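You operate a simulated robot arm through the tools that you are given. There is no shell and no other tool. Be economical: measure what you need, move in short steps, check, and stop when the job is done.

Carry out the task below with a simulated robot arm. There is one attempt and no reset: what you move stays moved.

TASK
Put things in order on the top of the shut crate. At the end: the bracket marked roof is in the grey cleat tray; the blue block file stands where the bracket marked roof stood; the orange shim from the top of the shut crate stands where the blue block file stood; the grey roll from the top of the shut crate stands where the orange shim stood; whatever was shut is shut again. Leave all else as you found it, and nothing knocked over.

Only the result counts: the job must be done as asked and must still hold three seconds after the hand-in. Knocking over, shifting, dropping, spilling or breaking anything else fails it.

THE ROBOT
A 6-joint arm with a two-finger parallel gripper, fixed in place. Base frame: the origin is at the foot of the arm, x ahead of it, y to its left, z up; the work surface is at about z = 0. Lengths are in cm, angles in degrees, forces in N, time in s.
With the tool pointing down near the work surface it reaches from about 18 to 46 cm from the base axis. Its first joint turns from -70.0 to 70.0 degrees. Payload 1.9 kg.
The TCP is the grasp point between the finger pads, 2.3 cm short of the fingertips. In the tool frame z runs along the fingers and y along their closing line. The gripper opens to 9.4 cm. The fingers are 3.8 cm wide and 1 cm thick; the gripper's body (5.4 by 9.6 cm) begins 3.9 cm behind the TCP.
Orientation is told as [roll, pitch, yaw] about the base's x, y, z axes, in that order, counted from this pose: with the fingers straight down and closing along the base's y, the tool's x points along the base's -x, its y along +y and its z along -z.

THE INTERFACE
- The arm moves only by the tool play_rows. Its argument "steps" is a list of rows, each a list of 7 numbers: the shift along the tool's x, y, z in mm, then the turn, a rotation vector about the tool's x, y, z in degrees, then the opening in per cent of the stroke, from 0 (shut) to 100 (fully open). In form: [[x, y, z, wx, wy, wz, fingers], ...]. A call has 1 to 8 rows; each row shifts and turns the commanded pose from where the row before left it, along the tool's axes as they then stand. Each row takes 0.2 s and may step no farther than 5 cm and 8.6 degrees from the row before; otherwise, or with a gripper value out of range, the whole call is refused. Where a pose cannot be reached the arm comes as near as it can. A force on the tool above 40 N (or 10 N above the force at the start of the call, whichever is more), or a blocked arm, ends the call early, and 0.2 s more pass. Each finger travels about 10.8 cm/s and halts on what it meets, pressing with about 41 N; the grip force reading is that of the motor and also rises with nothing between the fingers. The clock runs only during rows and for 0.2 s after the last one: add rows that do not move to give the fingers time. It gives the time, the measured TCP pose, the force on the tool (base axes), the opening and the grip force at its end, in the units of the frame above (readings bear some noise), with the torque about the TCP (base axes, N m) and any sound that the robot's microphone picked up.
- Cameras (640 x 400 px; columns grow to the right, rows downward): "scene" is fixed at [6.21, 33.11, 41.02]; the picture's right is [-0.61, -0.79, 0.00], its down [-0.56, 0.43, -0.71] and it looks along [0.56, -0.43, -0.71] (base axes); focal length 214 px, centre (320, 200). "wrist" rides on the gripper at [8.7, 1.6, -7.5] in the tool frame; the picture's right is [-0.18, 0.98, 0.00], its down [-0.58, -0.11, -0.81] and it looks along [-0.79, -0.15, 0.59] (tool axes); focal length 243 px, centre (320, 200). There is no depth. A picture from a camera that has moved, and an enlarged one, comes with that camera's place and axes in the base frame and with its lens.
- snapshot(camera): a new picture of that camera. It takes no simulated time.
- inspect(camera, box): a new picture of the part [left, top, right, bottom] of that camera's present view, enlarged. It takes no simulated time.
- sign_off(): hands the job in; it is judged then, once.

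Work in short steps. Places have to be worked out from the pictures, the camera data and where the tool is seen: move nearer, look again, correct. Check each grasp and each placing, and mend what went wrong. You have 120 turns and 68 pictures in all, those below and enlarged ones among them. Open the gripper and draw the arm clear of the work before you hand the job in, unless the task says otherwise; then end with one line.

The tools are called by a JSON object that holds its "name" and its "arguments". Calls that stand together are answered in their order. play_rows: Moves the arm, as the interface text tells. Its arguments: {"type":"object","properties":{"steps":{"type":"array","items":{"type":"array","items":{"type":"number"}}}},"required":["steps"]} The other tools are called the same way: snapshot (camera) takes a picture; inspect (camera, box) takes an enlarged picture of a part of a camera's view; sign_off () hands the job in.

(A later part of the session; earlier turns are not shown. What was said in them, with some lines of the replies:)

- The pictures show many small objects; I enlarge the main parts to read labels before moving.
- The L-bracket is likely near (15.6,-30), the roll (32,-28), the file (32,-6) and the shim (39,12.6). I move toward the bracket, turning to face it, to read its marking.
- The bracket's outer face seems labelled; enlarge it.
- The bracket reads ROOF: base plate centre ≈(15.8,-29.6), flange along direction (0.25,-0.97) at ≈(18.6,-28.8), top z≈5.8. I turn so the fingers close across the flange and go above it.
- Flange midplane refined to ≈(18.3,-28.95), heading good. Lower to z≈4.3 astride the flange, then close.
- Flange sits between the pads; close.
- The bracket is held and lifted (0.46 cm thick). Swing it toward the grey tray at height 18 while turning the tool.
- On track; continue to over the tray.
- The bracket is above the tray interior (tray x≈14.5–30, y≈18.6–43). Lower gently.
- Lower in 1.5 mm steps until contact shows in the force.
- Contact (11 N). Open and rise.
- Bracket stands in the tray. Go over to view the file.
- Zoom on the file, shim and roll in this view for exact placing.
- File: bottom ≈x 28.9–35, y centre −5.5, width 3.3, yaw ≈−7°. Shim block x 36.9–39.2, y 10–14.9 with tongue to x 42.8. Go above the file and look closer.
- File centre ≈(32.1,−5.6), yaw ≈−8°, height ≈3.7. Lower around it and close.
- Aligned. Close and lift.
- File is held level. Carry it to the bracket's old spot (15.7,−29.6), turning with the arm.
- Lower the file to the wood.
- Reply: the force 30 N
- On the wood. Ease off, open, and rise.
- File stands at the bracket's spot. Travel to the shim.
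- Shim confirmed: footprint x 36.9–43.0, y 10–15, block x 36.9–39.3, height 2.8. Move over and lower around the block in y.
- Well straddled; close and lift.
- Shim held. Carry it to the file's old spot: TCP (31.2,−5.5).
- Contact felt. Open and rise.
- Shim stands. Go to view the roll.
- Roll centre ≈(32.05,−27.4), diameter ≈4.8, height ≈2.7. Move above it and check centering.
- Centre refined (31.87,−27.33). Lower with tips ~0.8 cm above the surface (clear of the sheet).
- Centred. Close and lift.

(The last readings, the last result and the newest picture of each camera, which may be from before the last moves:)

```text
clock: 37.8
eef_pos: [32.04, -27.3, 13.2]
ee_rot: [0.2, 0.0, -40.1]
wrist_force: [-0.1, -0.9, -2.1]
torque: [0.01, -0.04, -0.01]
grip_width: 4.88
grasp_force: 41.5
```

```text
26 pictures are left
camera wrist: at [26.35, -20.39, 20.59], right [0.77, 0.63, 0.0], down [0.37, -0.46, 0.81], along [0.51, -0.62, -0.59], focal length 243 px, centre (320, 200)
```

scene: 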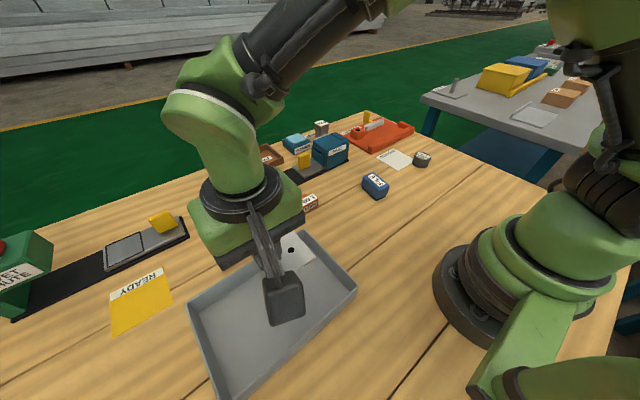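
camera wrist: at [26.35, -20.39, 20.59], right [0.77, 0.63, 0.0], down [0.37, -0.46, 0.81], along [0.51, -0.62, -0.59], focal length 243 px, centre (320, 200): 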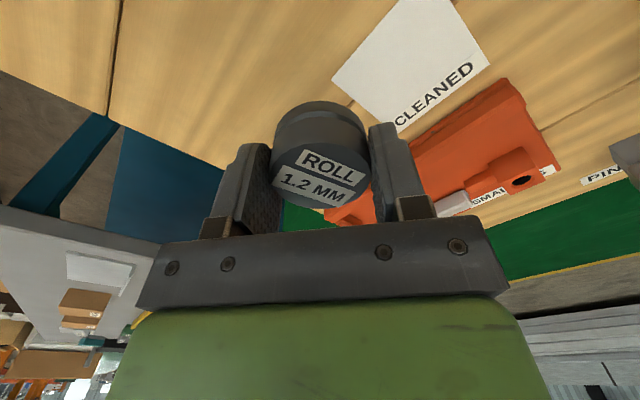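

Roll held. Carry it to the shim's old spot (39.3,12.5).

{"name": "play_rows", "arguments": {"steps": [[22.2, 39.1, 0, 0, 0, -8, 25], [16.6, 41.8, 0, 0, 0, -8, 25], [10.6, 43.7, 0, 0, 0, -8, 25], [4.4, 44.7, 0, 0, 0, -8, 25], [-1.9, 44.9, 0, 0, 0, -8, 25], [-8.1, 44.2, 0, 0, 0, 0, 25], [-8.1, 44.2, 0, 0, 0, 0, 25], [-8.1, 44.2, 0, 0, 0, 0, 25]]}}

{"name": "play_rows", "arguments": {"steps": [[-8.1, 44.2, 0, 0, 0, 0, 25], [0, 0, 0, 0, 0, 0, 25]]}}

{"name": "snapshot", "arguments": {"camera": "wrist"}}

```text
clock: 39.6
eef_pos: [38.51, 8.06, 13.18]
ee_rot: [0.1, -0.1, -0.1]
wrist_force: [0.3, -0.1, -1.9]
torque: [0.0, -0.01, 0.01]
grip_width: 4.88
grasp_force: 40.7
```

```text
clock: 40.2
eef_pos: [39.37, 12.46, 13.25]
ee_rot: [0.0, -0.1, -0.2]
wrist_force: [-0.5, 0.0, -1.7]
torque: [0.0, 0.03, 0.0]
grip_width: 4.88
grasp_force: 40.6
```

```text
25 pictures are left
camera wrist: at [30.65, 14.23, 20.66], right [0.19, 0.98, 0.0], down [0.58, -0.11, 0.81], along [0.79, -0.15, -0.59], focal length 243 px, centre (320, 200)
```

wrist: 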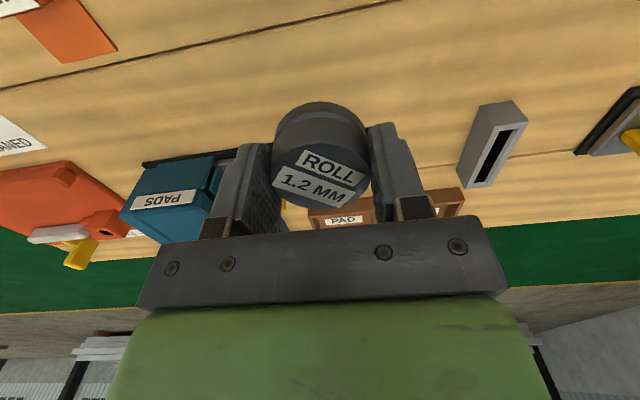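

Over the spot; lower.

{"name": "play_rows", "arguments": {"steps": [[0, 0, 45, 0, 0, 0, 25], [0, 0, 40, 0, 0, 0, 25], [0, 0, 11, 0, 0, 0, 25], [0, 0, 2, 0, 0, 0, 25], [0, 0, 1, 0, 0, 0, 25]]}}

```text
clock: 41.4
eef_pos: [39.29, 12.51, 3.44]
ee_rot: [0.1, -0.1, -0.1]
wrist_force: [1.0, -0.1, -1.4]
torque: [-0.02, 0.0, -0.03]
grip_width: 4.9
grasp_force: 41.1
```

{"name": "play_rows", "arguments": {"steps": [[0, 0, 1.2, 0, 0, 0, 25], [0, 0, 0.8, 0, 0, 0, 25]]}}

```text
clock: 42.0
eef_pos: [39.25, 12.36, 3.23]
ee_rot: [0.1, -0.1, -0.1]
wrist_force: [-5.0, -1.9, 10.1]
torque: [-0.26, 0.24, -0.08]
grip_width: 4.87
grasp_force: 40.6
```

Contact. Open and rise, then look all around.

{"name": "play_rows", "arguments": {"steps": [[0, 0, 0, 0, 0, 0, 60], [0, 0, 0, 0, 0, 0, 75], [0, 0, -20, 0, 0, 0, 75], [0, 0, -40, 0, 0, 0, 75], [0, 0, -45, 0, 0, 0, 75], [0, 0, -45, 0, 0, 0, 75], [40, -20, -20, 0, 0, 0, 75], [40, -20, -20, 0, 0, 0, 75]]}}

{"name": "snapshot", "arguments": {"camera": "wrist"}}

{"name": "snapshot", "arguments": {"camera": "scene"}}

```text
clock: 43.8
eef_pos: [31.23, 8.33, 22.2]
ee_rot: [0.1, -0.1, 0.0]
wrist_force: [-0.2, -0.2, -0.4]
torque: [0.01, 0.02, -0.01]
grip_width: 7.05
grasp_force: 0.1
```

```text
24 pictures are left
camera wrist: at [22.49, 10.09, 29.52], right [0.18, 0.98, 0.0], down [0.58, -0.11, 0.81], along [0.79, -0.15, -0.59], focal length 243 px, centre (320, 200)
```

wrist: 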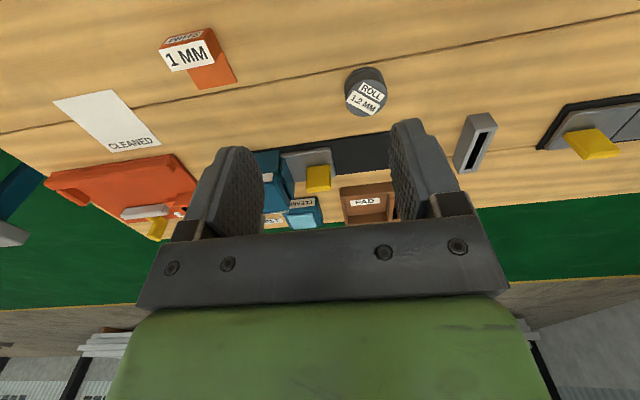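

```text
23 pictures are left
```

scene: 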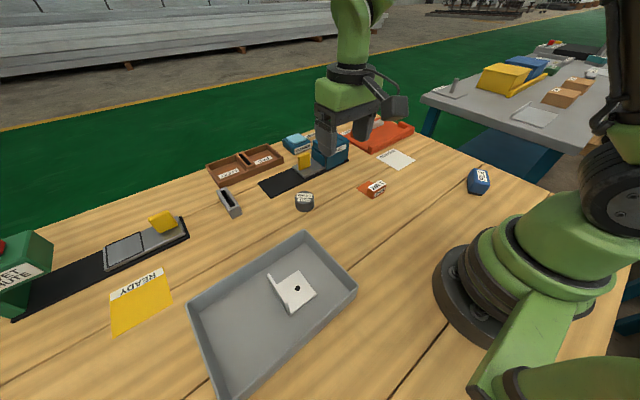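

All four objects stand in their places, nothing else has moved, and the open gripper is clear at z≈22. Handing in.

{"name": "sign_off", "arguments": {}}

```text
The job is handed in.
```

I handed the job in: the roof bracket is in the grey tray, the file is where the bracket stood, the shim is where the file stood and the roll is where the shim stood. I opened nothing, and the last pictures show nothing else shifted or knocked over. I saw no label on the grey tray, so I took it as the cleat tray from its colour, because the tray labelled CLEAT is brown.
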